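You operate a simulated robot arm through the tools that you are given. There is no shell and no other tool. Be economical: measure what you need, move in short steps, check, and stop when the job is done.

You are at the controls of a simulated robot arm. One attempt, no reset.

## Task
Spin the teal and the purple glue tube for 5 seconds.
Fine: one tube in each well, hood shut, dial at 5, press the green button once; wait till the green lamp is out; leave the other tubes.

The check looks at the end state, three seconds after you hand in, the way a careful person would. Anything else that was tipped, shoved, dropped, spilled or broken makes it a failure.

## Robot
A 7-joint arm with a two-finger parallel gripper, fixed in place. Base frame: the origin is at the foot of the arm, x ahead of it, y to its left, z up; the work surface is at about z = 0.76. Units: m, rad, N and s.
With the tool pointing down near the work surface it reaches from about 0.2 to 0.68 m from the base axis. Its first joint turns from -1.152 to 1.152 rad. Payload 2.4 kg.
The tool frame sits at the grasp point between the pads (the TCP): z along the fingers, y along the line on which they close. The tips reach 0.03 m beyond it. The gripper opens to 0.094 m. The fingers are 0.028 m wide and 0.01 m thick; the gripper's body (0.05 by 0.096 m) begins 0.055 m behind the TCP.
Orientation is that of the tool frame in the base frame, as a unit quaternion [x, y, z, w]. With the fingers straight down and closing along the base's y, the tool's x points along the base's -x, its y along +y and its z along -z.

## Interface
- The arm moves only by the tool servo_tool. Its argument "deltas" is text: rows parted by semicolons, each of 7 numbers parted by spaces: the shift along the tool's x, y, z in m, then the turn, a rotation vector about the tool's x, y, z in rad, then the gripper command, from -1 (shut) to 1 (fully open), values between in proportion. In form: dx dy dz ax ay az fingers; .... A call has 1 to 20 rows; each row is the pose to reach, as a shift and turn from the pose commanded when the call began, along the tool's axes at that moment. Each row takes 0.2 s and may step no farther than 0.05 m and 0.15 rad from the row before; otherwise, or with a gripper value out of range, the whole call is refused. A pose out of reach is approached as far as the arm can. The call stops where the force on the tool passes 70 N (or 10 N more than at its start, if that is more) or the arm is blocked; 0.2 s more then pass. Each finger travels about 0.153 m/s and halts on what it meets, pressing with about 37 N; the grip force reading is that of the motor and also rises with nothing between the fingers. The clock runs only during rows and for 0.2 s after the last one: add rows that repeat a pose to give the fingers time. It gives the time, the measured TCP pose, the force on the tool (base axes), the opening and the grip force at its end, in the units of the frame above (readings bear some noise), with the torque about the TCP (base axes, N m) and any sound that the robot's microphone picked up.
- Cameras (640 x 400 px; columns grow to the right, rows downward): "scene" is fixed at [0.0501, 0.4942, 1.4323]; the picture's right is [-0.55, -0.84, 0.00], its down [-0.56, 0.37, -0.74] and it looks along [0.62, -0.41, -0.67] (base axes); focal length 309 px, centre (320, 200). "wrist" rides on the gripper at [0.076, 0.014, -0.102] in the tool frame; the picture's right is [-0.18, 0.98, 0.00], its down [-0.75, -0.14, -0.64] and it looks along [-0.63, -0.12, 0.77] (tool axes); focal length 243 px, centre (320, 200). There is no depth. A picture from a camera that has moved, and an enlarged one, comes with that camera's place and axes in the base frame and with its lens.
- camera(camera): a new picture of that camera. It takes no simulated time.
- enlarge(camera, box): a new picture of the part [left, top, right, bottom] of that camera's present view, enlarged. It takes no simulated time.
- hand_in(): hands the job in; it is judged then, once.

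Go step by step. Nothing tells you positions but the pictures and the camera data: compare them with the known pose of the tool, close in by small moves and look again before you grip or let go. The budget is 120 turns and 64 pictures, counting those below and the enlarged ones. Unless the task says otherwise, let go and move clear before handing in, and close with one line.

The tools are called after ">>>" as name(argument=value, ...) on one line, values as JSON. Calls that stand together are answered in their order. servo_tool: Moves the arm, as the interface text tells. Its arguments: {"type":"object","properties":{"deltas":{"type":"string"}},"required":["deltas"]} The other tools are called the same way: camera (camera) takes a picture; enlarge (camera, box) takes an enlarged picture of a part of a camera's view; hand_in () hands the job in.

At the start:

```text
time: 0.0
eef_pos: [0.4102, 0.047, 1.0672]
tcp_rot: [0.001, 1.0, 0.0, 0.0]
ft_force: [-0.1, 0.5, 0.5]
torque: [0.01, -0.01, 0.02]
width: 0.0941
grip_force: 0.1
```

scene: 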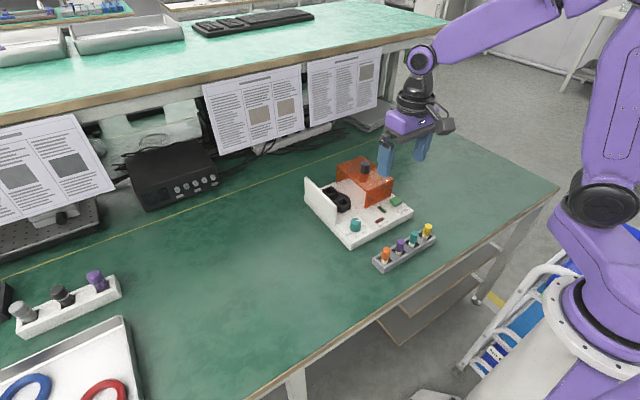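
wrist: 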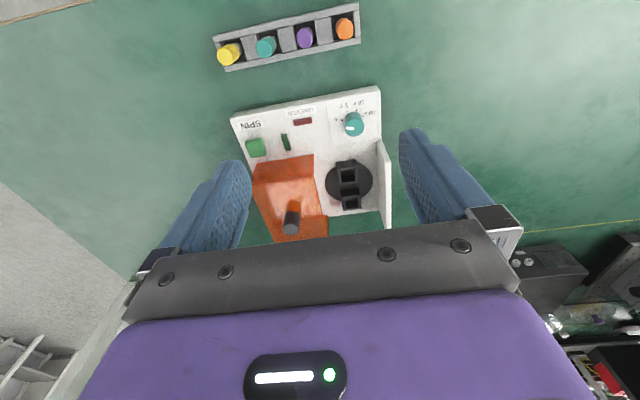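

I see a small spinner with an orange sliding/hinged hood, a rotor with two wells, a teal dial and a green button, and a tube rack in front of it. I'll look closer first.

>>> enlarge(camera="wrist", box=[200, 0, 420, 250])

>>> enlarge(camera="scene", box=[290, 140, 450, 280])

```text
1.60 times, centred on (310, 125) of wrist
camera zoom: at [0.3328, 0.0608, 1.1695], right [0.18, 0.98, 0.0], down [0.75, -0.14, 0.64], along [0.63, -0.12, -0.77], focal length 388 px, centre (336, 320)
```

zoom: 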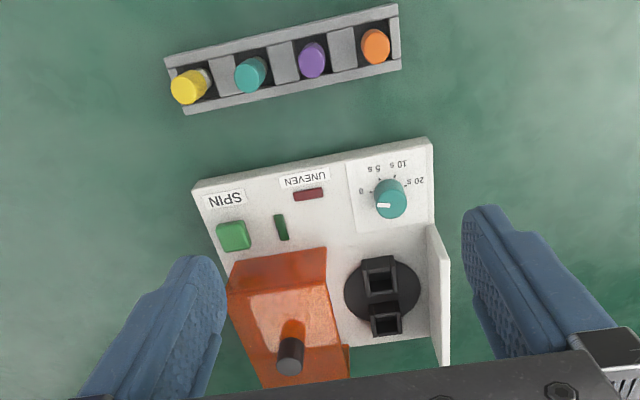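

```text
2.86 times, centred on (370, 210) of scene
camera zoom: at [0.0501, 0.4942, 1.4323], right [-0.55, -0.84, 0.0], down [-0.56, 0.37, -0.74], along [0.62, -0.41, -0.67], focal length 883 px, centre (177, 171)
```

zoom: 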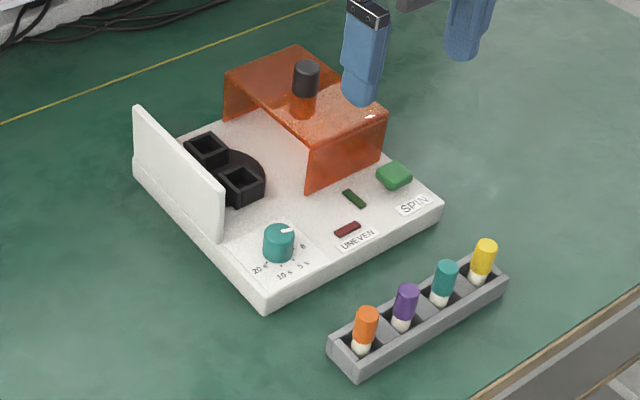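

Rough fixes: rack along y at x≈0.37 (purple y≈0.034, teal y≈-0.016), wells near (0.57, 0.075) and (0.63, 0.075), dial near (0.485, 0.08), hood slides toward +y. I'll turn the tool 90° so the fingers close along x, which gives the best clearance.

>>> servo_tool(deltas="0 0 0 0 0 0.1428 1; 0 0 0 0 0 0.2856 1; 0 0 0 0 0 0.4284 1; 0 0 0 0 0 0.5712 1; 0 0 0 0 0 0.714 1; 0 0 0 0 0 0.8568 1; 0 0 0 0 0 0.9996 1; 0 0 0 0 0 1.1424 1; 0 0 0 0 0 1.2852 1; 0 0 0 0 0 1.428 1; 0 0 0 0 0 1.5708 1; 0 0 0 0 0 1.5708 1")

>>> camera(camera="wrist")

```text
time: 2.6
eef_pos: [0.4105, 0.0479, 1.0664]
tcp_rot: [0.708, 0.706, 0.001, -0.001]
ft_force: [0.1, 0.1, -0.5]
torque: [-0.02, 0.02, 0.02]
width: 0.0939
grip_force: 0.0
```

```text
59 pictures are left
camera wrist: at [0.4235, 0.1225, 1.1693], right [0.98, -0.19, 0.0], down [-0.14, -0.75, 0.64], along [-0.12, -0.63, -0.77], focal length 243 px, centre (320, 200)
```

wrist: 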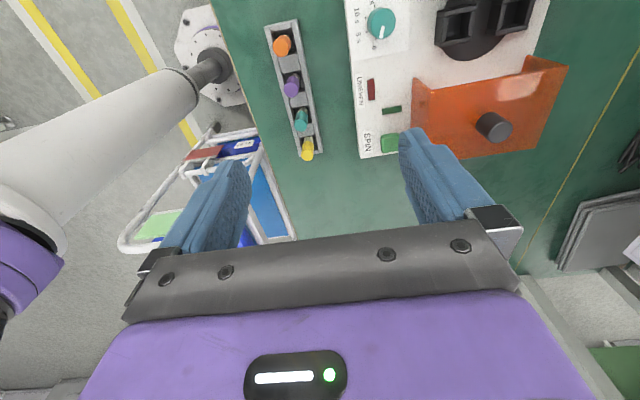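

Rotation succeeded; the tool's x is now base +y and its y is base +x. I'll move above the purple tube and look.

>>> servo_tool(deltas="-0.007 -0.02 0.04 0 0 0 0.3; -0.014 -0.0415 0.08 0 0 0 0; -0.014 -0.0415 0.116 0 0 0 0; -0.014 -0.0415 0.116 0 0 0 0")

>>> camera(camera="wrist")

>>> enlarge(camera="scene", box=[340, 180, 460, 280])

```text
time: 3.6
eef_pos: [0.3699, 0.0334, 0.9495]
tcp_rot: [0.706, 0.708, 0.001, 0.0]
ft_force: [-0.1, -0.3, 0.1]
torque: [-0.01, -0.04, -0.02]
width: 0.0472
grip_force: 0.1
```

```text
58 pictures are left
camera wrist: at [0.3825, 0.1095, 1.0519], right [0.98, -0.18, 0.0], down [-0.14, -0.75, 0.64], along [-0.12, -0.63, -0.77], focal length 243 px, centre (320, 200)
```

wrist: 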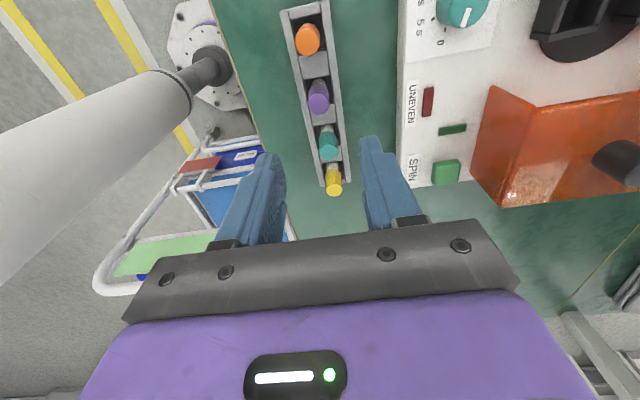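

```text
4.00 times, centred on (400, 230) of scene
camera zoom: at [0.0501, 0.4942, 1.4323], right [-0.55, -0.84, 0.0], down [-0.56, 0.37, -0.74], along [0.62, -0.41, -0.67], focal length 1236 px, centre (0, 80)
```

zoom: 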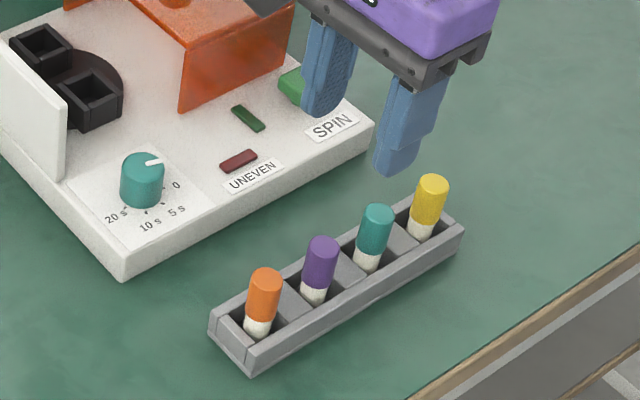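

Purple cap top comes out at about (0.3695, 0.0355, 0.823). I'll descend most of the way and check alignment.

>>> servo_tool(deltas="0.002 0 0.045 0 0 0 0; 0.002 0 0.085 0 0 0 0; 0.002 0 0.085 0 0 0 0")

>>> camera(camera="wrist")

>>> enlarge(camera="scene", box=[340, 180, 460, 280])

```text
time: 4.4
eef_pos: [0.3719, 0.036, 0.8657]
tcp_rot: [0.707, 0.707, 0.0, 0.0]
ft_force: [-0.7, 1.2, 0.1]
torque: [0.02, 0.02, -0.02]
width: 0.047
grip_force: 0.0
```

```text
56 pictures are left
camera wrist: at [0.3833, 0.1103, 0.9685], right [0.98, -0.18, 0.0], down [-0.14, -0.75, 0.64], along [-0.12, -0.63, -0.77], focal length 243 px, centre (320, 200)
```

wrist: 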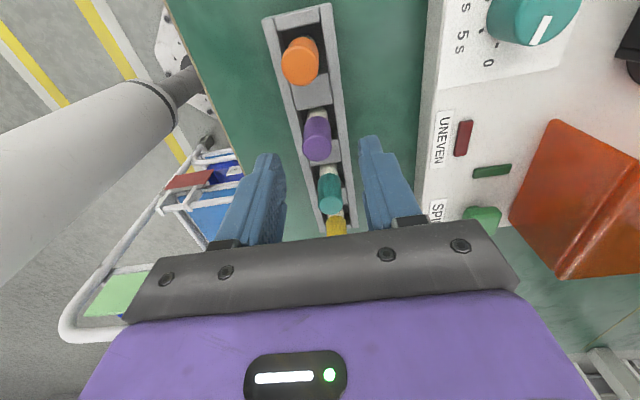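

```text
4.00 times, centred on (400, 230) of scene
camera zoom: at [0.0501, 0.4942, 1.4323], right [-0.55, -0.84, 0.0], down [-0.56, 0.37, -0.74], along [0.62, -0.41, -0.67], focal length 1236 px, centre (0, 80)
```

zoom: 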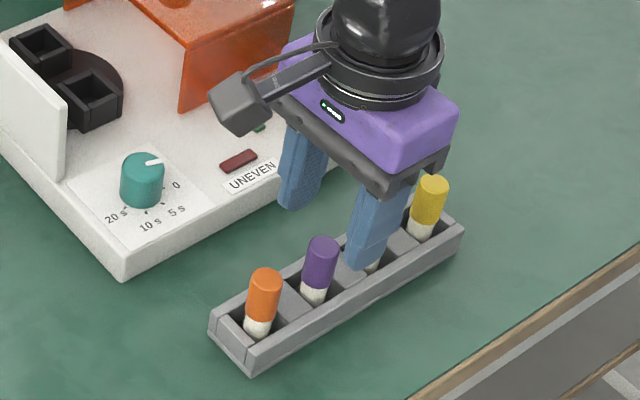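

Fingers straddle the purple cap well. I'll go down to z≈0.828 and grip.

>>> servo_tool(deltas="-0.0005 -0.001 0.02 0 0 0 0; -0.0005 -0.001 0.0375 0 0 0 0; -0.0005 -0.001 0.0375 0 0 0 0; -0.0005 -0.001 0.0375 0 0 0 -1; -0.0005 -0.001 0.0375 0 0 0 -1; -0.0005 -0.001 0.0375 0 0 0 -1")

>>> camera(camera="wrist")

```text
time: 5.8
eef_pos: [0.3694, 0.0351, 0.8284]
tcp_rot: [0.707, 0.707, 0.0, 0.001]
ft_force: [0.1, -0.4, 0.4]
torque: [0.02, 0.05, 0.03]
width: 0.0185
grip_force: 36.7
```

```text
54 pictures are left
camera wrist: at [0.3819, 0.1099, 0.931], right [0.98, -0.18, 0.0], down [-0.14, -0.75, 0.64], along [-0.12, -0.63, -0.77], focal length 243 px, centre (320, 200)
```

wrist: 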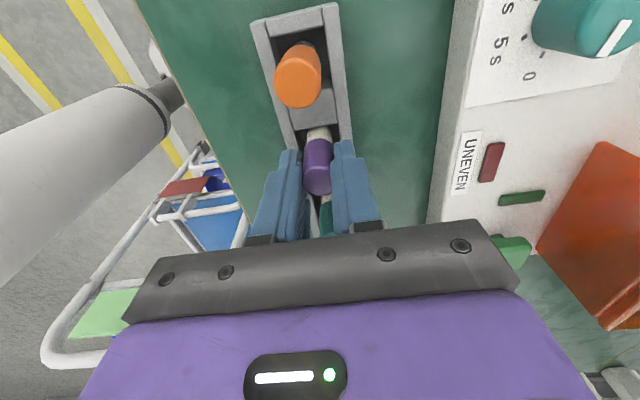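

Purple gripped (18.5 mm). I'll lift and carry it over to just in front of the wells and look.

>>> servo_tool(deltas="0 0 -0.05 0 0 0 -1; 0 0 -0.1 0 0 0 -1; 0 0 -0.142 0 0 0 -1; 0.02 0.045 -0.142 0 0 0 -1; 0.04 0.09 -0.142 0 0 0 -1; 0.04 0.135 -0.142 0 0 0 -1; 0.04 0.18 -0.142 0 0 0 -1; 0.04 0.201 -0.142 0 0 0 -1; 0.04 0.201 -0.142 0 0 0 -1")

>>> camera(camera="wrist")

>>> enlarge(camera="scene", box=[290, 130, 450, 280])

```text
time: 7.8
eef_pos: [0.5713, 0.0763, 0.9699]
tcp_rot: [0.708, 0.707, 0.0, 0.0]
ft_force: [0.6, 0.4, -0.1]
torque: [0.0, 0.01, -0.01]
width: 0.0186
grip_force: 37.3
```

```text
53 pictures are left
camera wrist: at [0.5831, 0.1522, 1.0726], right [0.98, -0.18, 0.0], down [-0.14, -0.75, 0.64], along [-0.12, -0.63, -0.77], focal length 243 px, centre (320, 200)
```

wrist: 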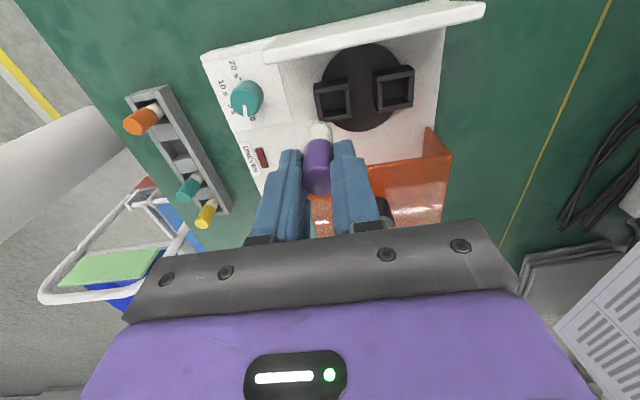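

```text
2.67 times, centred on (370, 205) of scene
camera zoom: at [0.0501, 0.4942, 1.4323], right [-0.55, -0.84, 0.0], down [-0.56, 0.37, -0.74], along [0.62, -0.41, -0.67], focal length 824 px, centre (187, 187)
```

zoom: 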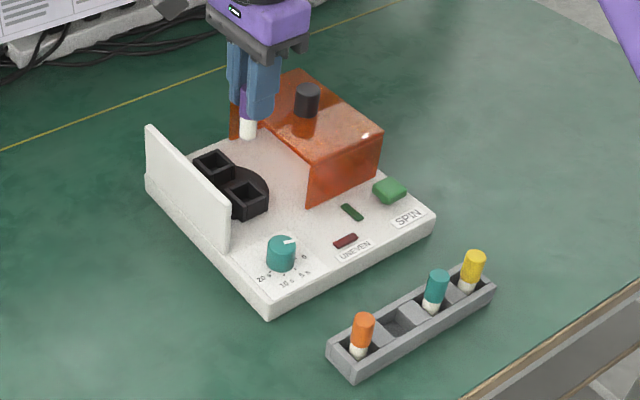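

Purple hangs straight in the grip, above the spinner. I'll enlarge the wells to locate them precisely.

>>> enlarge(camera="wrist", box=[190, 0, 510, 200])

>>> enlarge(camera="scene", box=[315, 165, 395, 215])

```text
2.00 times, centred on (350, 100) of wrist
camera zoom: at [0.5831, 0.1522, 1.0726], right [0.98, -0.18, 0.0], down [-0.14, -0.75, 0.64], along [-0.12, -0.63, -0.77], focal length 485 px, centre (260, 400)
```

zoom: 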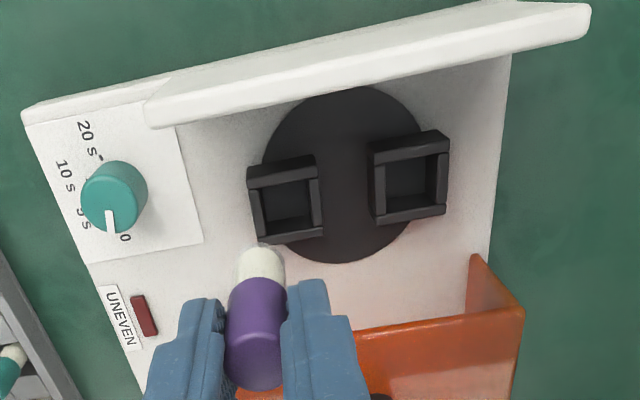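

```text
8.00 times, centred on (355, 190) of scene
camera zoom: at [0.0501, 0.4942, 1.4323], right [-0.55, -0.84, 0.0], down [-0.56, 0.37, -0.74], along [0.62, -0.41, -0.67], focal length 2472 px, centre (40, 280)
```

zoom: 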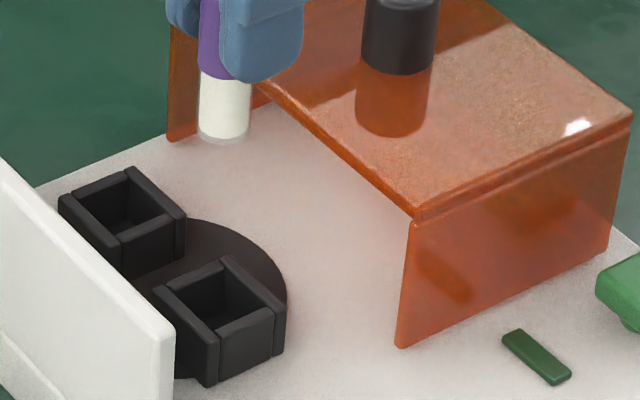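

Wells: near (0.583, 0.062), far (0.648, 0.0625), rim z≈0.805; openings ~28 mm, tube ~18 mm. Purple goes to the far well first; I'll hover just above the rim and check.

>>> servo_tool(deltas="-0.007 0.04 0 0 0 0 -1; -0.0138 0.077 0 0 0 0 -1; -0.0138 0.077 0.04 0 0 0 -1; -0.0138 0.077 0.078 0 0 0 -1; -0.0138 0.077 0.078 0 0 0 -1")

>>> camera(camera="wrist")

>>> enlarge(camera="scene", box=[315, 165, 395, 215])

```text
time: 9.0
eef_pos: [0.6454, 0.0617, 0.893]
tcp_rot: [0.707, 0.707, 0.0, 0.0]
ft_force: [-0.6, -0.1, -0.8]
torque: [-0.05, -0.05, 0.02]
width: 0.0186
grip_force: 36.8
```

```text
49 pictures are left
camera wrist: at [0.6579, 0.1372, 0.996], right [0.98, -0.18, 0.0], down [-0.14, -0.75, 0.64], along [-0.12, -0.63, -0.77], focal length 243 px, centre (320, 200)
```

wrist: 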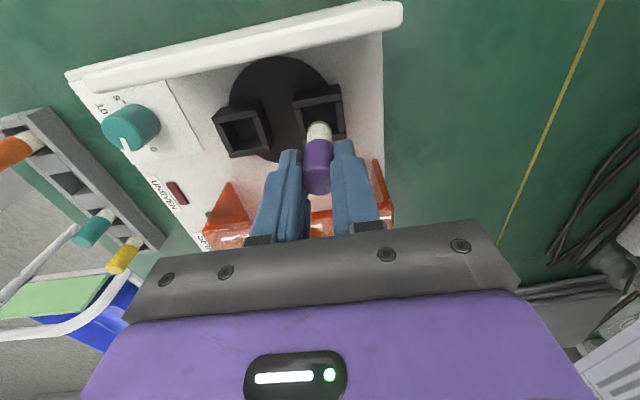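

```text
8.00 times, centred on (355, 190) of scene
camera zoom: at [0.0501, 0.4942, 1.4323], right [-0.55, -0.84, 0.0], down [-0.56, 0.37, -0.74], along [0.62, -0.41, -0.67], focal length 2472 px, centre (40, 280)
```

zoom: 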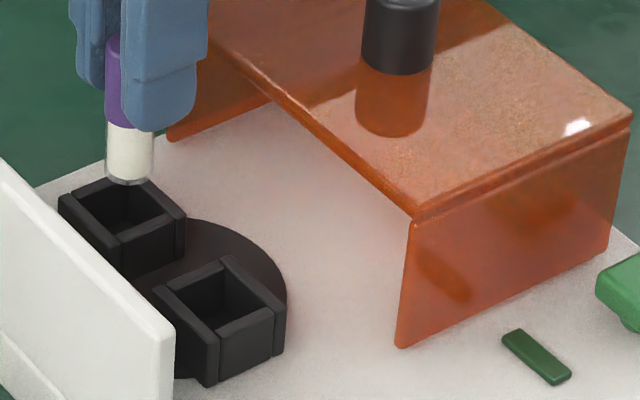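

The tube's bottom lines up with the far well within ~2 mm. Small correction, then down into it.

>>> servo_tool(deltas="0.001 0.002 0 0 0 0 -1; 0.001 0.002 0.015 0 0 0 -1; 0.001 0.002 0.03 0 0 0 -1; 0.001 0.002 0.03 0 0 0 -1")

>>> enlarge(camera="wrist", box=[190, 0, 510, 200])

>>> enlarge(camera="scene", box=[315, 165, 395, 215])

```text
time: 10.0
eef_pos: [0.648, 0.0636, 0.862]
tcp_rot: [0.707, 0.707, 0.001, 0.0]
ft_force: [0.2, 0.3, 0.3]
torque: [0.01, 0.0, 0.0]
width: 0.0192
grip_force: 36.6
```

```text
2.00 times, centred on (350, 100) of wrist
camera zoom: at [0.6602, 0.1389, 0.9646], right [0.98, -0.18, 0.0], down [-0.14, -0.75, 0.64], along [-0.12, -0.63, -0.77], focal length 485 px, centre (260, 400)
```

zoom: 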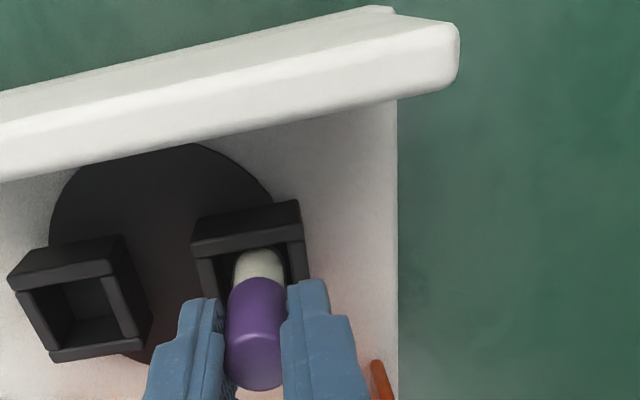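

```text
8.00 times, centred on (355, 190) of scene
camera zoom: at [0.0501, 0.4942, 1.4323], right [-0.55, -0.84, 0.0], down [-0.56, 0.37, -0.74], along [0.62, -0.41, -0.67], focal length 2472 px, centre (40, 280)
```

zoom: 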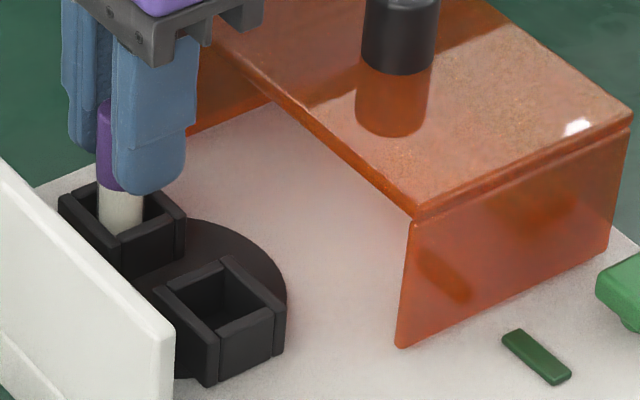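

It's inside the well. I'll lower in small steps, watching the force for the floor.

>>> servo_tool(deltas="0 0 0.004 0 0 0 -1; 0 0 0.008 0 0 0 -1; 0 0 0.008 0 0 0 -1")

```text
time: 10.8
eef_pos: [0.6493, 0.0634, 0.8546]
tcp_rot: [0.707, 0.707, 0.0, 0.0]
ft_force: [0.3, -0.3, -0.7]
torque: [-0.04, -0.01, -0.01]
width: 0.0185
grip_force: 37.2
```

>>> servo_tool(deltas="0 0 0.003 0 0 0 -1; 0 0 0.006 0 0 0 -1; 0 0 0.006 0 0 0 -1")

>>> enlarge(camera="scene", box=[315, 165, 395, 215])

```text
time: 11.6
eef_pos: [0.6507, 0.0635, 0.8505]
tcp_rot: [0.707, 0.708, 0.002, 0.002]
ft_force: [-7.0, -0.6, 27.6]
torque: [0.08, 0.34, 0.03]
width: 0.019
grip_force: 36.8
```

```text
8.00 times, centred on (355, 190) of scene
camera zoom: at [0.0494, 0.4941, 1.4324], right [-0.55, -0.84, 0.0], down [-0.56, 0.37, -0.74], along [0.62, -0.41, -0.67], focal length 2472 px, centre (40, 280)
```

zoom: 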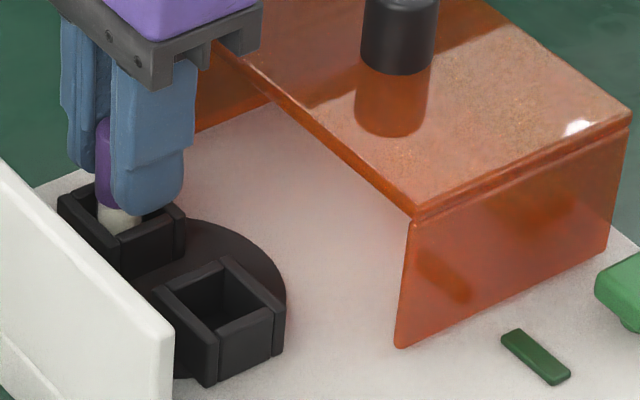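

The tube has met the floor (27 N). I'll ease up a little, release, and rise.

>>> servo_tool(deltas="0 -0.001 -0.002 0 0 0 -1; 0 -0.001 -0.002 0 0 0 -0.5; 0 -0.001 -0.002 0 0 0 -0.1; 0 -0.001 -0.002 0 0 0 -0.1; 0 -0.001 -0.03 0 0 0 -0.1; 0 -0.001 -0.07 0 0 0 -0.1; 0 -0.001 -0.1 0 0 0 -0.1; 0 -0.001 -0.1 0 0 0 -0.1")

>>> enlarge(camera="scene", box=[315, 150, 411, 210])

>>> camera(camera="wrist")

```text
time: 13.4
eef_pos: [0.6488, 0.0613, 0.9482]
tcp_rot: [0.707, 0.707, 0.0, 0.0]
ft_force: [0.7, -0.8, -0.8]
torque: [-0.04, -0.02, -0.02]
width: 0.0424
grip_force: 0.1
```

```text
6.67 times, centred on (363, 180) of scene
camera zoom: at [0.0501, 0.4942, 1.4323], right [-0.55, -0.84, 0.0], down [-0.56, 0.37, -0.74], along [0.62, -0.41, -0.67], focal length 2060 px, centre (33, 333)
```

zoom: 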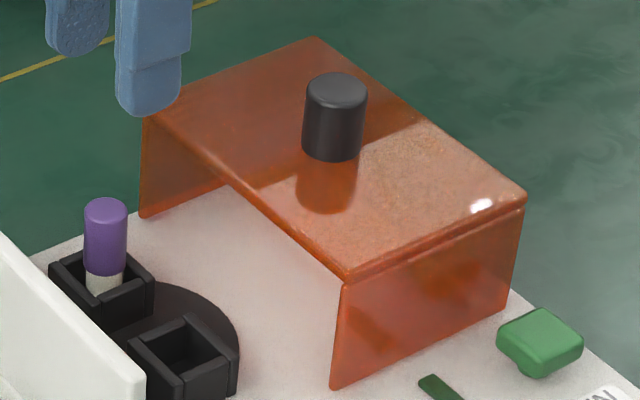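

```text
43 pictures are left
camera wrist: at [0.6612, 0.1372, 1.0517], right [0.98, -0.18, 0.0], down [-0.14, -0.75, 0.64], along [-0.12, -0.63, -0.77], focal length 243 px, centre (320, 200)
```

wrist: 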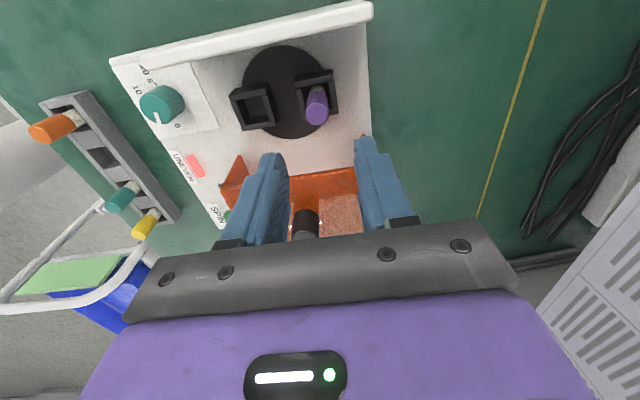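

Purple stands in the far well (UNEVEN lamp lit, as expected with one tube). Now to the teal tube.

>>> servo_tool(deltas="0 -0.048 -0.01 0 0 0 -0.1; 0 -0.096 -0.01 0 0 0 -0.1; 0 -0.144 -0.01 0 0 0 -0.1; -0.02 -0.185 -0.01 0 0 0 -0.1; -0.04 -0.22 -0.01 0 0 0 -0.1; -0.06 -0.25 -0.01 0 0 0 -0.1; -0.0778 -0.2795 -0.01 0 0 0 -0.05; -0.0778 -0.2795 0.03 0 0 0 0; -0.0778 -0.2795 0.075 0 0 0 0; -0.0778 -0.2795 0.08 0 0 0 0; -0.0778 -0.2795 0.08 0 0 0 0")

>>> camera(camera="wrist")

```text
time: 15.8
eef_pos: [0.3688, -0.0158, 0.8677]
tcp_rot: [0.707, 0.708, 0.0, 0.0]
ft_force: [-0.6, 0.3, 1.0]
torque: [-0.06, -0.03, 0.03]
width: 0.0469
grip_force: 0.0
```

```text
42 pictures are left
camera wrist: at [0.3808, 0.0594, 0.9699], right [0.98, -0.18, 0.0], down [-0.14, -0.75, 0.64], along [-0.12, -0.63, -0.77], focal length 243 px, centre (320, 200)
```

wrist: 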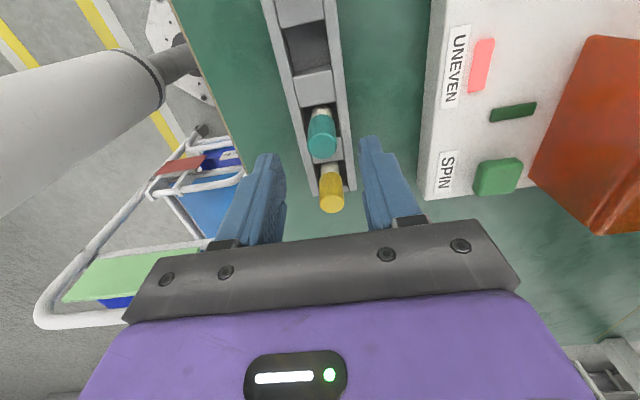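

Teal is centred between the fingers. Down, grip and lift.

>>> servo_tool(deltas="0 0 0.02 0 0 0 0; 0 0 0.039 0 0 0 0; 0 0 0.039 0 0 0 0; 0 0 0.039 0 0 0 -1; 0 0 0.039 0 0 0 -1; 0 0 0.039 0 0 0 -1; 0 0 0 0 0 0 -1; 0 0 -0.05 0 0 0 -1; 0 0 -0.1 0 0 0 -1; 0 0 -0.1 0 0 0 -1")

>>> camera(camera="wrist")

```text
time: 18.0
eef_pos: [0.3681, -0.0169, 0.9684]
tcp_rot: [0.707, 0.707, 0.0, -0.001]
ft_force: [-0.6, 0.2, -1.0]
torque: [-0.01, -0.02, -0.02]
width: 0.0187
grip_force: 37.1
```

```text
41 pictures are left
camera wrist: at [0.3801, 0.0586, 1.0706], right [0.98, -0.18, 0.0], down [-0.14, -0.75, 0.64], along [-0.12, -0.63, -0.77], focal length 243 px, centre (320, 200)
```

wrist: 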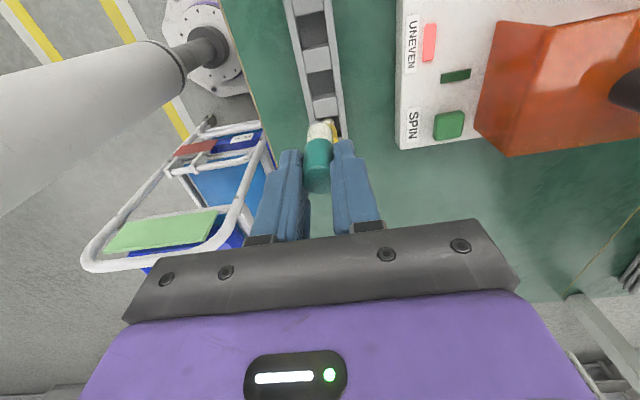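

Teal is held. Carry to above the near well (0.583, 0.0625) and check.

>>> servo_tool(deltas="0.035 0.035 0 0 0 0 -1; 0.07 0.07 0 0 0 0 -1; 0.0793 0.118 0 0 0 0 -1; 0.0793 0.166 0 0 0 0 -1; 0.0793 0.2145 0 0 0 0 -1; 0.0793 0.2145 0.04 0 0 0 -1; 0.0793 0.2145 0.075 0 0 0 -1; 0.0793 0.2145 0.075 0 0 0 -1")

>>> enlarge(camera="wrist", box=[190, 0, 510, 200])

>>> enlarge(camera="scene", box=[315, 165, 395, 215])

```text
time: 19.8
eef_pos: [0.5854, 0.0641, 0.8921]
tcp_rot: [0.707, 0.707, 0.0, 0.0]
ft_force: [-0.9, 0.1, -0.4]
torque: [0.0, 0.03, -0.01]
width: 0.019
grip_force: 36.8
```

```text
2.00 times, centred on (350, 100) of wrist
camera zoom: at [0.5975, 0.1393, 0.9947], right [0.98, -0.18, 0.0], down [-0.14, -0.75, 0.64], along [-0.12, -0.63, -0.77], focal length 485 px, centre (260, 400)
```

zoom: 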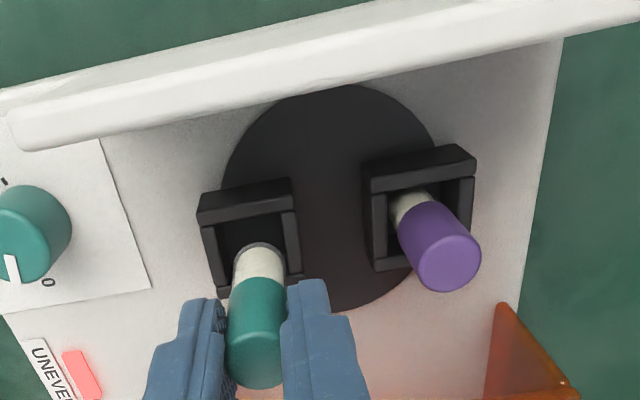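

```text
8.00 times, centred on (355, 190) of scene
camera zoom: at [0.0501, 0.4942, 1.4323], right [-0.55, -0.84, 0.0], down [-0.56, 0.37, -0.74], along [0.62, -0.41, -0.67], focal length 2472 px, centre (40, 280)
```

zoom: 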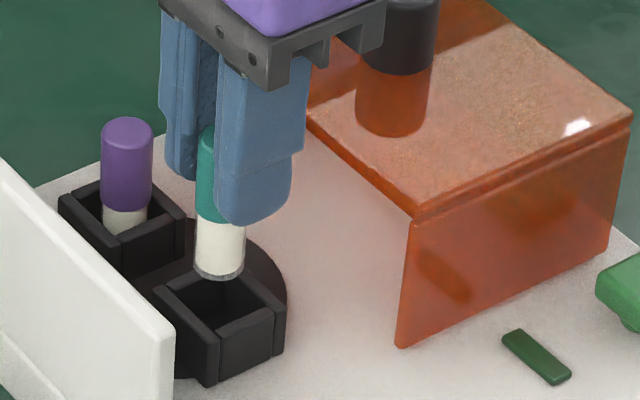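

Well aligned. Lower in to just above the floor.

>>> servo_tool(deltas="0 -0.001 0.015 0 0 0 -1; 0 -0.001 0.03 0 0 0 -1; 0 -0.001 0.036 0 0 0 -1; 0 -0.001 0.039 0 0 0 -1; 0 -0.001 0.039 0 0 0 -1")

>>> enlarge(camera="scene", box=[315, 165, 395, 215])

```text
time: 21.0
eef_pos: [0.5821, 0.0634, 0.8532]
tcp_rot: [0.708, 0.707, 0.0, 0.001]
ft_force: [-0.6, -0.1, 0.0]
torque: [0.01, 0.05, -0.01]
width: 0.0187
grip_force: 37.1
```

```text
8.00 times, centred on (355, 190) of scene
camera zoom: at [0.0501, 0.4942, 1.4323], right [-0.55, -0.84, 0.0], down [-0.56, 0.37, -0.74], along [0.62, -0.41, -0.67], focal length 2472 px, centre (40, 280)
```

zoom: 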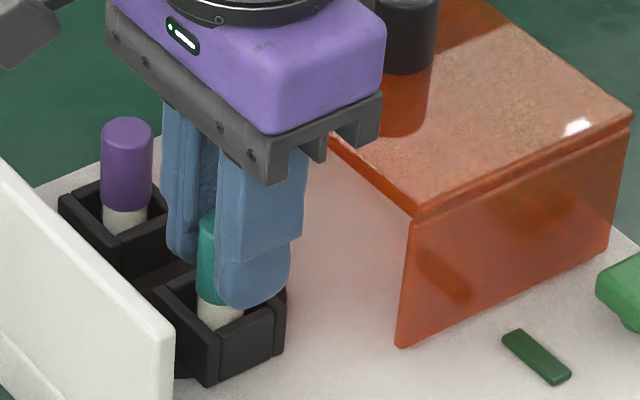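

Nearly at the floor. A millimetre more, then release and rise.

>>> servo_tool(deltas="0 0 0.001 0 0 0 -1; 0 0 0.001 0 0 0 -0.5; 0 0 0.001 0 0 0 -0.1; 0 0 0.001 0 0 0 -0.1; 0 0 -0.03 0 0 0 -0.1; 0 0 -0.07 0 0 0 -0.1; 0 0 -0.11 0 0 0 -0.1; 0 0 -0.11 0 0 0 -0.1")

>>> enlarge(camera="scene", box=[310, 150, 430, 250])

>>> camera(camera="wrist")

```text
time: 22.8
eef_pos: [0.5818, 0.0635, 0.9636]
tcp_rot: [0.707, 0.707, 0.0, 0.0]
ft_force: [1.0, 0.9, -0.6]
torque: [-0.02, -0.02, -0.02]
width: 0.0423
grip_force: 0.0
```

```text
4.00 times, centred on (370, 200) of scene
camera zoom: at [0.0501, 0.4942, 1.4323], right [-0.55, -0.84, 0.0], down [-0.56, 0.37, -0.74], along [0.62, -0.41, -0.67], focal length 1236 px, centre (120, 200)
```

zoom: 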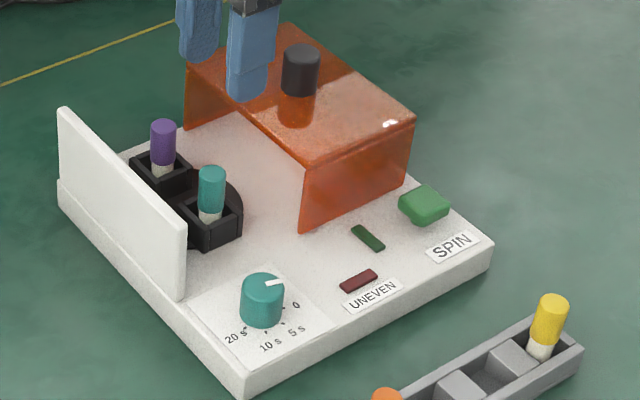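

```text
36 pictures are left
camera wrist: at [0.5941, 0.1393, 1.0669], right [0.98, -0.18, 0.0], down [-0.14, -0.75, 0.64], along [-0.12, -0.63, -0.77], focal length 243 px, centre (320, 200)
```

wrist: 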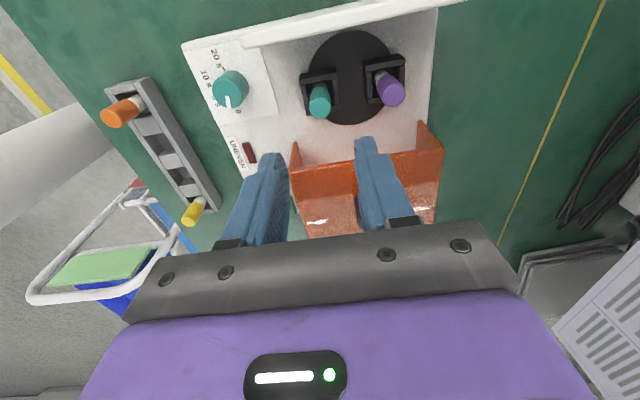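

Both tubes are seated and the UNEVEN lamp is out. Next the dial; I'll enlarge it to read ticks and pointer.

>>> enlarge(camera="wrist", box=[180, 30, 308, 110])

>>> enlarge(camera="scene", box=[345, 205, 409, 245])

```text
5.00 times, centred on (244, 70) of wrist
camera zoom: at [0.5941, 0.1393, 1.0669], right [0.98, -0.18, 0.0], down [-0.14, -0.75, 0.64], along [-0.12, -0.63, -0.77], focal length 1213 px, centre (700, 850)
```

zoom: 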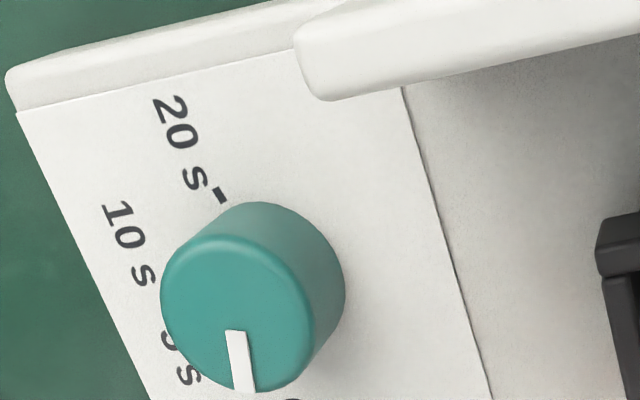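

```text
10.00 times, centred on (377, 225) of scene
camera zoom: at [0.0501, 0.4942, 1.4323], right [-0.55, -0.84, 0.0], down [-0.56, 0.37, -0.74], along [0.62, -0.41, -0.67], focal length 3090 px, centre (-250, -50)
```

zoom: 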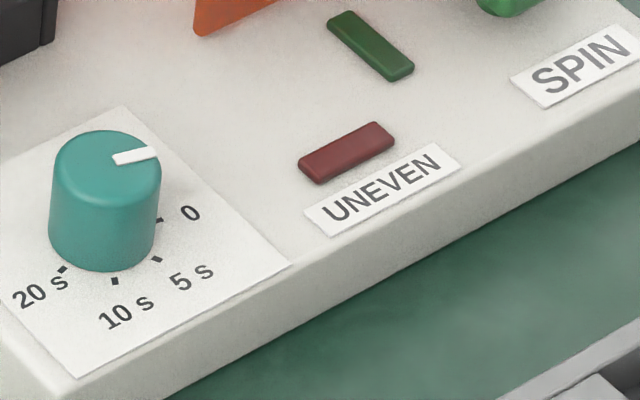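

Dial top ≈ (0.492, 0.085, 0.8175), Ø≈29 mm; pointer is at 0 and the 5 s tick is ~50° clockwise seen from above. I'll pre-rotate -25° so the turn is symmetric, hover over the dial and check.

>>> servo_tool(deltas="0.005 -0.03 0 0 0 -0.14 0.17; 0.015 -0.065 0 0 0 -0.28 0.17; 0.0215 -0.0905 0 0 0 -0.4 0.17; 0.0215 -0.0905 0.045 0 0 -0.436 0.17; 0.0215 -0.0905 0.09 0 0 -0.436 0.17; 0.0215 -0.0905 0.09 0 0 -0.436 0.17")

>>> camera(camera="wrist")

>>> enlarge(camera="scene", box=[325, 180, 421, 240])

```text
time: 24.2
eef_pos: [0.4906, 0.084, 0.8747]
tcp_rot: [0.537, 0.843, 0.0, 0.0]
ft_force: [0.1, -0.3, 0.6]
torque: [0.02, 0.02, -0.01]
width: 0.055
grip_force: 0.0
```

```text
33 pictures are left
camera wrist: at [0.4686, 0.1587, 0.977], right [0.97, 0.25, 0.0], down [0.19, -0.74, 0.64], along [0.16, -0.62, -0.77], focal length 243 px, centre (320, 200)
```

wrist: 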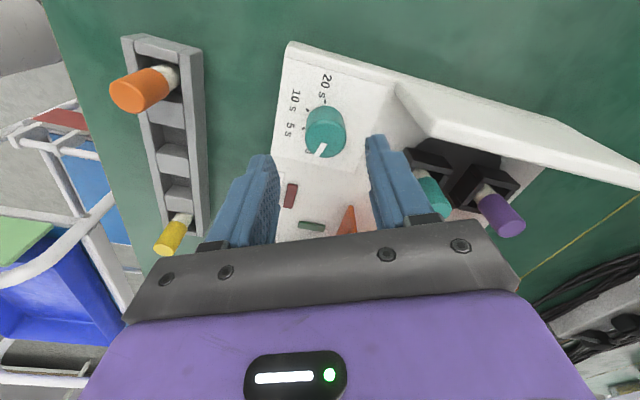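

```text
6.67 times, centred on (373, 210) of scene
camera zoom: at [0.0501, 0.4942, 1.4323], right [-0.55, -0.84, 0.0], down [-0.56, 0.37, -0.74], along [0.62, -0.41, -0.67], focal length 2060 px, centre (-33, 133)
```

zoom: 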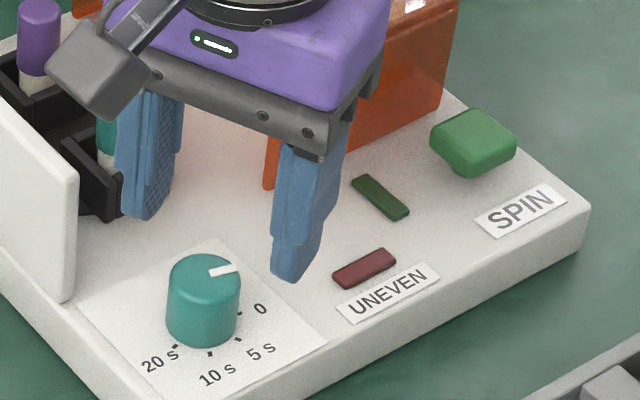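

Alignment is within ~2 mm. Correct, descend and grip the dial.

>>> servo_tool(deltas="-0.001 0.002 0.02 0 0 0 0.17; -0.001 0.002 0.0435 0 0 0 0.17; -0.001 0.002 0.0435 0 0 0 0.17; -0.001 0.002 0.0435 0 0 0 -1; -0.001 0.002 0.0435 0 0 0 -1; -0.001 0.002 0.0435 0 0 0 -1")

>>> enlarge(camera="wrist", box=[220, 40, 476, 200])

```text
time: 25.6
eef_pos: [0.4935, 0.085, 0.8316]
tcp_rot: [0.537, 0.844, 0.0, 0.0]
ft_force: [4.0, 1.0, -9.9]
torque: [-0.17, -0.24, 0.01]
width: 0.0298
grip_force: 44.8
```

```text
2.50 times, centred on (348, 120) of wrist
camera zoom: at [0.4725, 0.1596, 0.9335], right [0.97, 0.25, 0.0], down [0.19, -0.74, 0.64], along [0.16, -0.62, -0.77], focal length 606 px, centre (250, 400)
```

zoom: 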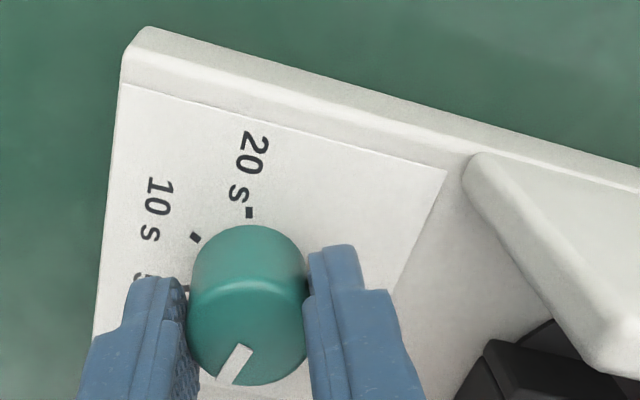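

The dial is gripped cleanly with low side force. Turn about 0.8 rad clockwise, then read the pointer.

>>> servo_tool(deltas="0 0 0 0 0 0.1 -1; 0 0 0 0 0 0.2 -1; 0 0 0 0 0 0.3 -1; 0 0 0 0 0 0.4 -1; 0 0 0 0 0 0.5 -1; 0 0 0 0 0 0.6 -1; 0 0 0 0 0 0.7 -1; 0 0 0 0 0 0.8 -1; 0 0 0 0 0 0.8 -1")

>>> enlarge(camera="wrist", box=[220, 40, 476, 200])

>>> enlarge(camera="scene", box=[345, 205, 409, 245])

```text
time: 27.6
eef_pos: [0.493, 0.085, 0.832]
tcp_rot: [0.824, 0.567, -0.001, 0.001]
ft_force: [4.8, 9.0, 6.8]
torque: [0.41, -0.05, -0.01]
width: 0.0293
grip_force: 44.8
```

```text
2.50 times, centred on (348, 120) of wrist
camera zoom: at [0.5322, 0.1506, 0.9336], right [0.85, -0.52, 0.0], down [-0.4, -0.65, 0.64], along [-0.33, -0.55, -0.77], focal length 606 px, centre (250, 400)
```

zoom: 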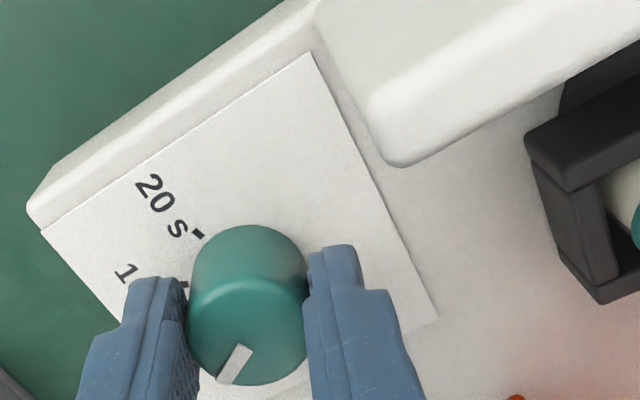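

```text
10.00 times, centred on (377, 225) of scene
camera zoom: at [0.0501, 0.4943, 1.4322], right [-0.55, -0.84, 0.0], down [-0.56, 0.37, -0.74], along [0.62, -0.41, -0.67], focal length 3090 px, centre (-250, -50)
```

zoom: 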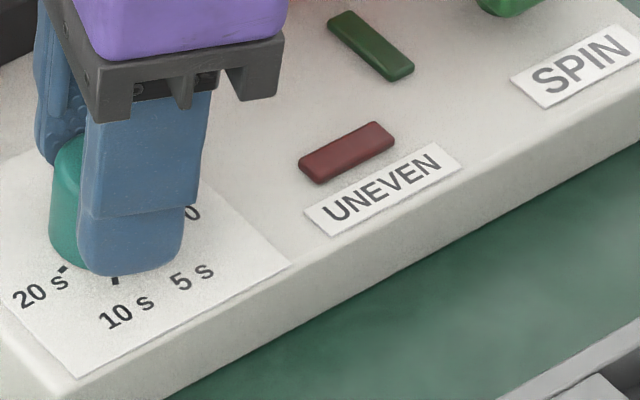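

The dial turned without slipping. A little more (to ~50°), release, rise and read it.

>>> servo_tool(deltas="0 0 0 0 0 0.08 -1; 0 0 0 0 0 0.08 -1; 0 0 0 0 0 0.08 0.17; 0 0 0 0 0 0.08 0.17; 0 0 -0.04 0 0 0.08 0.17; 0 0 -0.09 0 0 0.08 0.17; 0 0 -0.13 0 0 0.08 0.17; 0 0 -0.13 0 0 0.08 0.17")

>>> enlarge(camera="wrist", box=[256, 30, 384, 110])

>>> enlarge(camera="scene", box=[345, 205, 409, 245])

```text
time: 29.4
eef_pos: [0.4923, 0.0866, 0.9609]
tcp_rot: [0.846, 0.534, 0.001, 0.001]
ft_force: [0.0, 0.6, 0.0]
torque: [0.0, -0.01, -0.01]
width: 0.0548
grip_force: 0.1
```

```text
5.00 times, centred on (320, 70) of wrist
camera zoom: at [0.5355, 0.1476, 1.0638], right [0.81, -0.59, 0.0], down [-0.45, -0.62, 0.64], along [-0.38, -0.52, -0.77], focal length 1213 px, centre (320, 850)
```

zoom: 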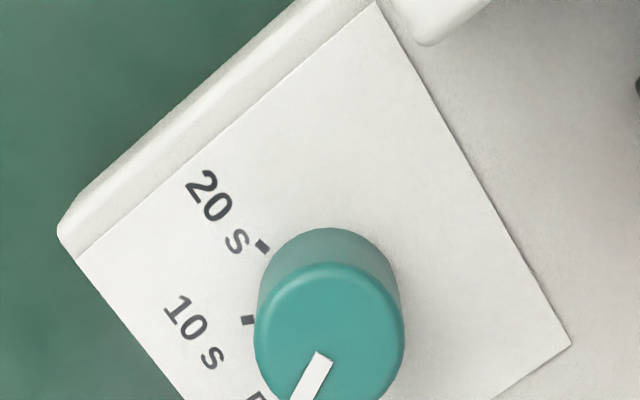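

```text
10.00 times, centred on (377, 225) of scene
camera zoom: at [0.0501, 0.4942, 1.4323], right [-0.55, -0.84, 0.0], down [-0.56, 0.37, -0.74], along [0.62, -0.41, -0.67], focal length 3090 px, centre (-250, -50)
```

zoom: 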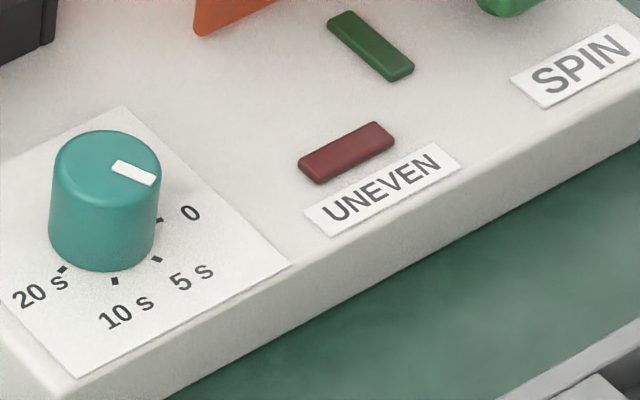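

The pointer is near 5 s. I'll look from the wrist with the tick and pointer both in view.

>>> enlarge(camera="wrist", box=[272, 60, 368, 120])

```text
6.67 times, centred on (320, 90) of wrist
camera zoom: at [0.5355, 0.1476, 1.0638], right [0.81, -0.59, 0.0], down [-0.45, -0.62, 0.64], along [-0.38, -0.52, -0.77], focal length 1618 px, centre (320, 933)
```

zoom: 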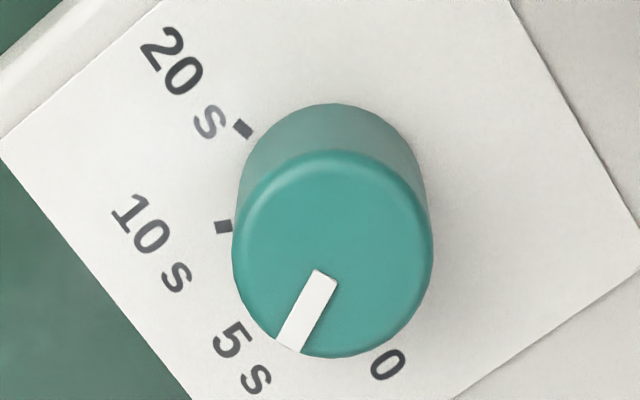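

Pointer looks at 5 s but possibly a few degrees short. I'll get a near-vertical view by moving the camera over the dial.

>>> servo_tool(deltas="-0.035 -0.007 0 0 0 0 0.17; -0.069 -0.013 0 0 0 0 0.17; -0.069 -0.013 0 0 0 0 0.17")

>>> enlarge(camera="wrist", box=[272, 0, 368, 60])

```text
time: 30.2
eef_pos: [0.4503, 0.0289, 0.9594]
tcp_rot: [0.845, 0.534, 0.0, 0.0]
ft_force: [0.3, 0.5, 0.3]
torque: [-0.02, 0.01, 0.0]
width: 0.0548
grip_force: 0.0
```

```text
6.67 times, centred on (320, 30) of wrist
camera zoom: at [0.4934, 0.0906, 1.0623], right [0.81, -0.59, 0.0], down [-0.45, -0.62, 0.64], along [-0.38, -0.52, -0.77], focal length 1618 px, centre (320, 1333)
```

zoom: 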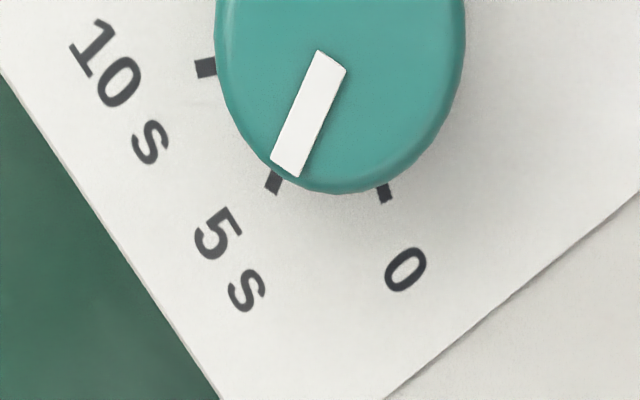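

The pointer lies on the 5 s tick within ~2-3°. Now the hood: square the gripper again and move toward the hood knob (≈(0.611, -0.038), top z≈0.888).

>>> servo_tool(deltas="0 0 -0.02 0 0 -0.15 0.17; 0 0 -0.04 0 0 -0.3 0.17; 0 0 -0.05 0 0 -0.444 0.17; 0 0 -0.05 0 0 -0.444 0.17")

>>> servo_tool(deltas="-0.02 0.04 0 0 0 0 0.17; -0.04 0.08 0 0 0 0 0.17; -0.06 0.12 0 0 0 0 0.17; -0.067 0.16 0 0 0 0 0.17; -0.067 0.16 0.03 0 0 0 0.17; -0.067 0.16 0.03 0 0 0 0.17")

>>> camera(camera="wrist")

>>> enlarge(camera="scene", box=[315, 130, 411, 190])

```text
time: 31.2
eef_pos: [0.4521, 0.0285, 1.0097]
tcp_rot: [0.707, 0.707, 0.0, 0.001]
ft_force: [0.0, -0.6, -0.3]
torque: [0.02, 0.02, 0.0]
width: 0.055
grip_force: 0.0
```

```text
time: 32.6
eef_pos: [0.6121, -0.0387, 0.9811]
tcp_rot: [0.707, 0.707, 0.0, 0.001]
ft_force: [0.6, -0.5, 1.1]
torque: [0.04, 0.01, 0.01]
width: 0.0553
grip_force: 0.0
```

```text
24 pictures are left
camera wrist: at [0.6248, 0.0367, 1.0825], right [0.98, -0.18, 0.0], down [-0.14, -0.75, 0.64], along [-0.12, -0.63, -0.77], focal length 243 px, centre (320, 200)
```

wrist: 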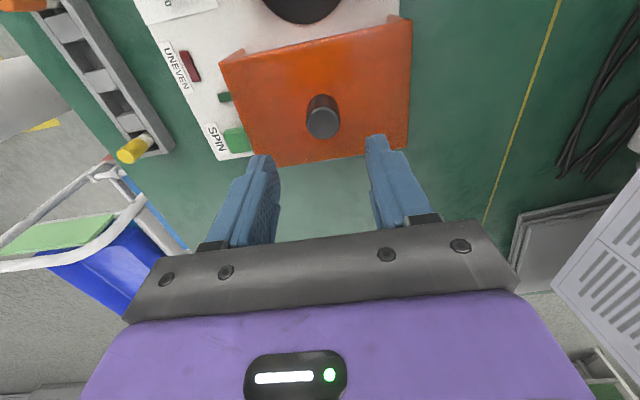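

```text
6.67 times, centred on (363, 160) of scene
camera zoom: at [0.0501, 0.4942, 1.4323], right [-0.55, -0.84, 0.0], down [-0.56, 0.37, -0.74], along [0.62, -0.41, -0.67], focal length 2060 px, centre (33, 467)
```

zoom: 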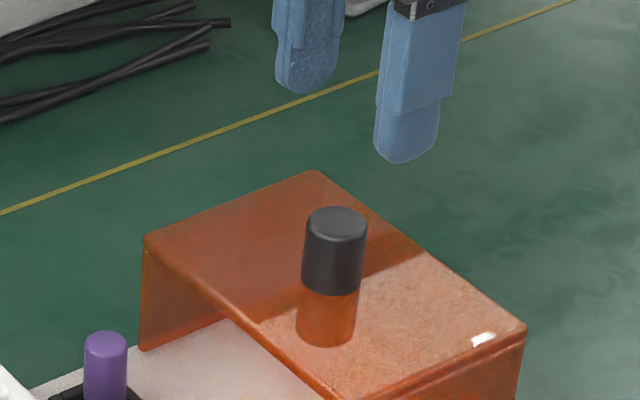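

Knob top ≈ (0.6135, -0.0405, 0.892), hood top ≈ 0.859. Descend so tips stop ~8 mm above the hood, and grip.

>>> servo_tool(deltas="-0.0015 0.0015 0.04 0 0 0 0.17; -0.0015 0.0015 0.07 0 0 0 0.17; -0.0015 0.0015 0.083 0 0 0 0.17; -0.0015 0.0015 0.083 0 0 0 0.17; -0.0015 0.0015 0.083 0 0 0 -1; -0.0015 0.0015 0.083 0 0 0 -1; -0.0015 0.0015 0.083 0 0 0 -1")

>>> camera(camera="wrist")

```text
time: 34.2
eef_pos: [0.6155, -0.0403, 0.8977]
tcp_rot: [0.707, 0.707, 0.0, 0.0]
ft_force: [10.7, -0.6, -6.6]
torque: [0.01, 0.49, -0.04]
width: 0.0272
grip_force: 44.6
```

```text
22 pictures are left
camera wrist: at [0.627, 0.0363, 0.9999], right [0.98, -0.18, 0.0], down [-0.14, -0.75, 0.64], along [-0.12, -0.63, -0.77], focal length 243 px, centre (320, 200)
```

wrist: 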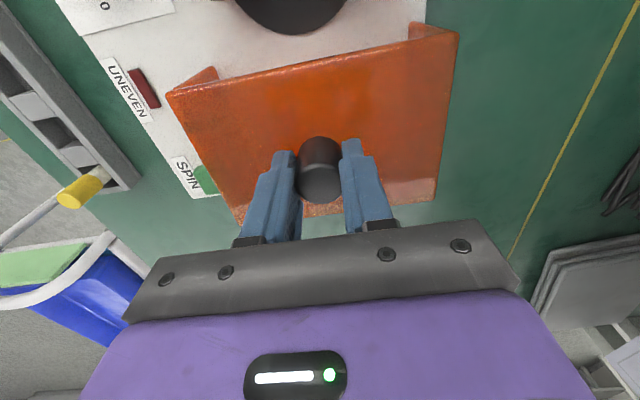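

Knob gripped, with a 10 N sideways offset I'll relax by shifting ~1 mm in +x. Then slide toward +y a bit and see.

>>> servo_tool(deltas="0 0.001 0 0 0 0 -1; 0.008 0.001 0 0 0 0 -1; 0.016 0.001 0 0 0 0 -1; 0.024 0.001 0 0 0 0 -1; 0.032 0.001 0 0 0 0 -1; 0.032 0.001 0 0 0 0 -1")

>>> enlarge(camera="scene", box=[310, 150, 430, 225])

```text
time: 35.6
eef_pos: [0.6151, -0.0082, 0.8973]
tcp_rot: [0.706, 0.708, 0.0, 0.001]
ft_force: [18.7, 0.0, -22.7]
torque: [-0.09, 0.42, -0.05]
width: 0.0276
grip_force: 45.0
```

```text
5.33 times, centred on (370, 188) of scene
camera zoom: at [0.0511, 0.4942, 1.4323], right [-0.55, -0.84, 0.0], down [-0.56, 0.37, -0.74], along [0.62, -0.41, -0.67], focal length 1648 px, centre (53, 267)
```

zoom: 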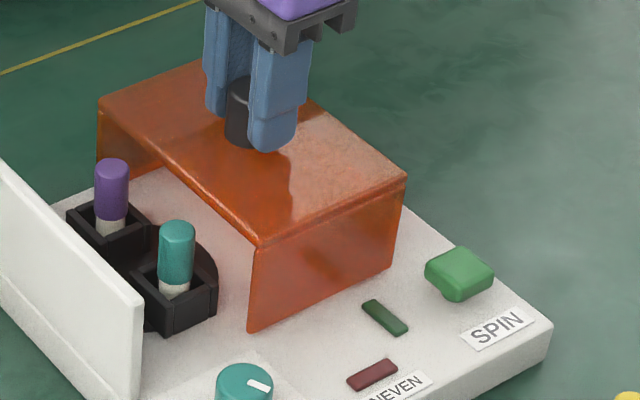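

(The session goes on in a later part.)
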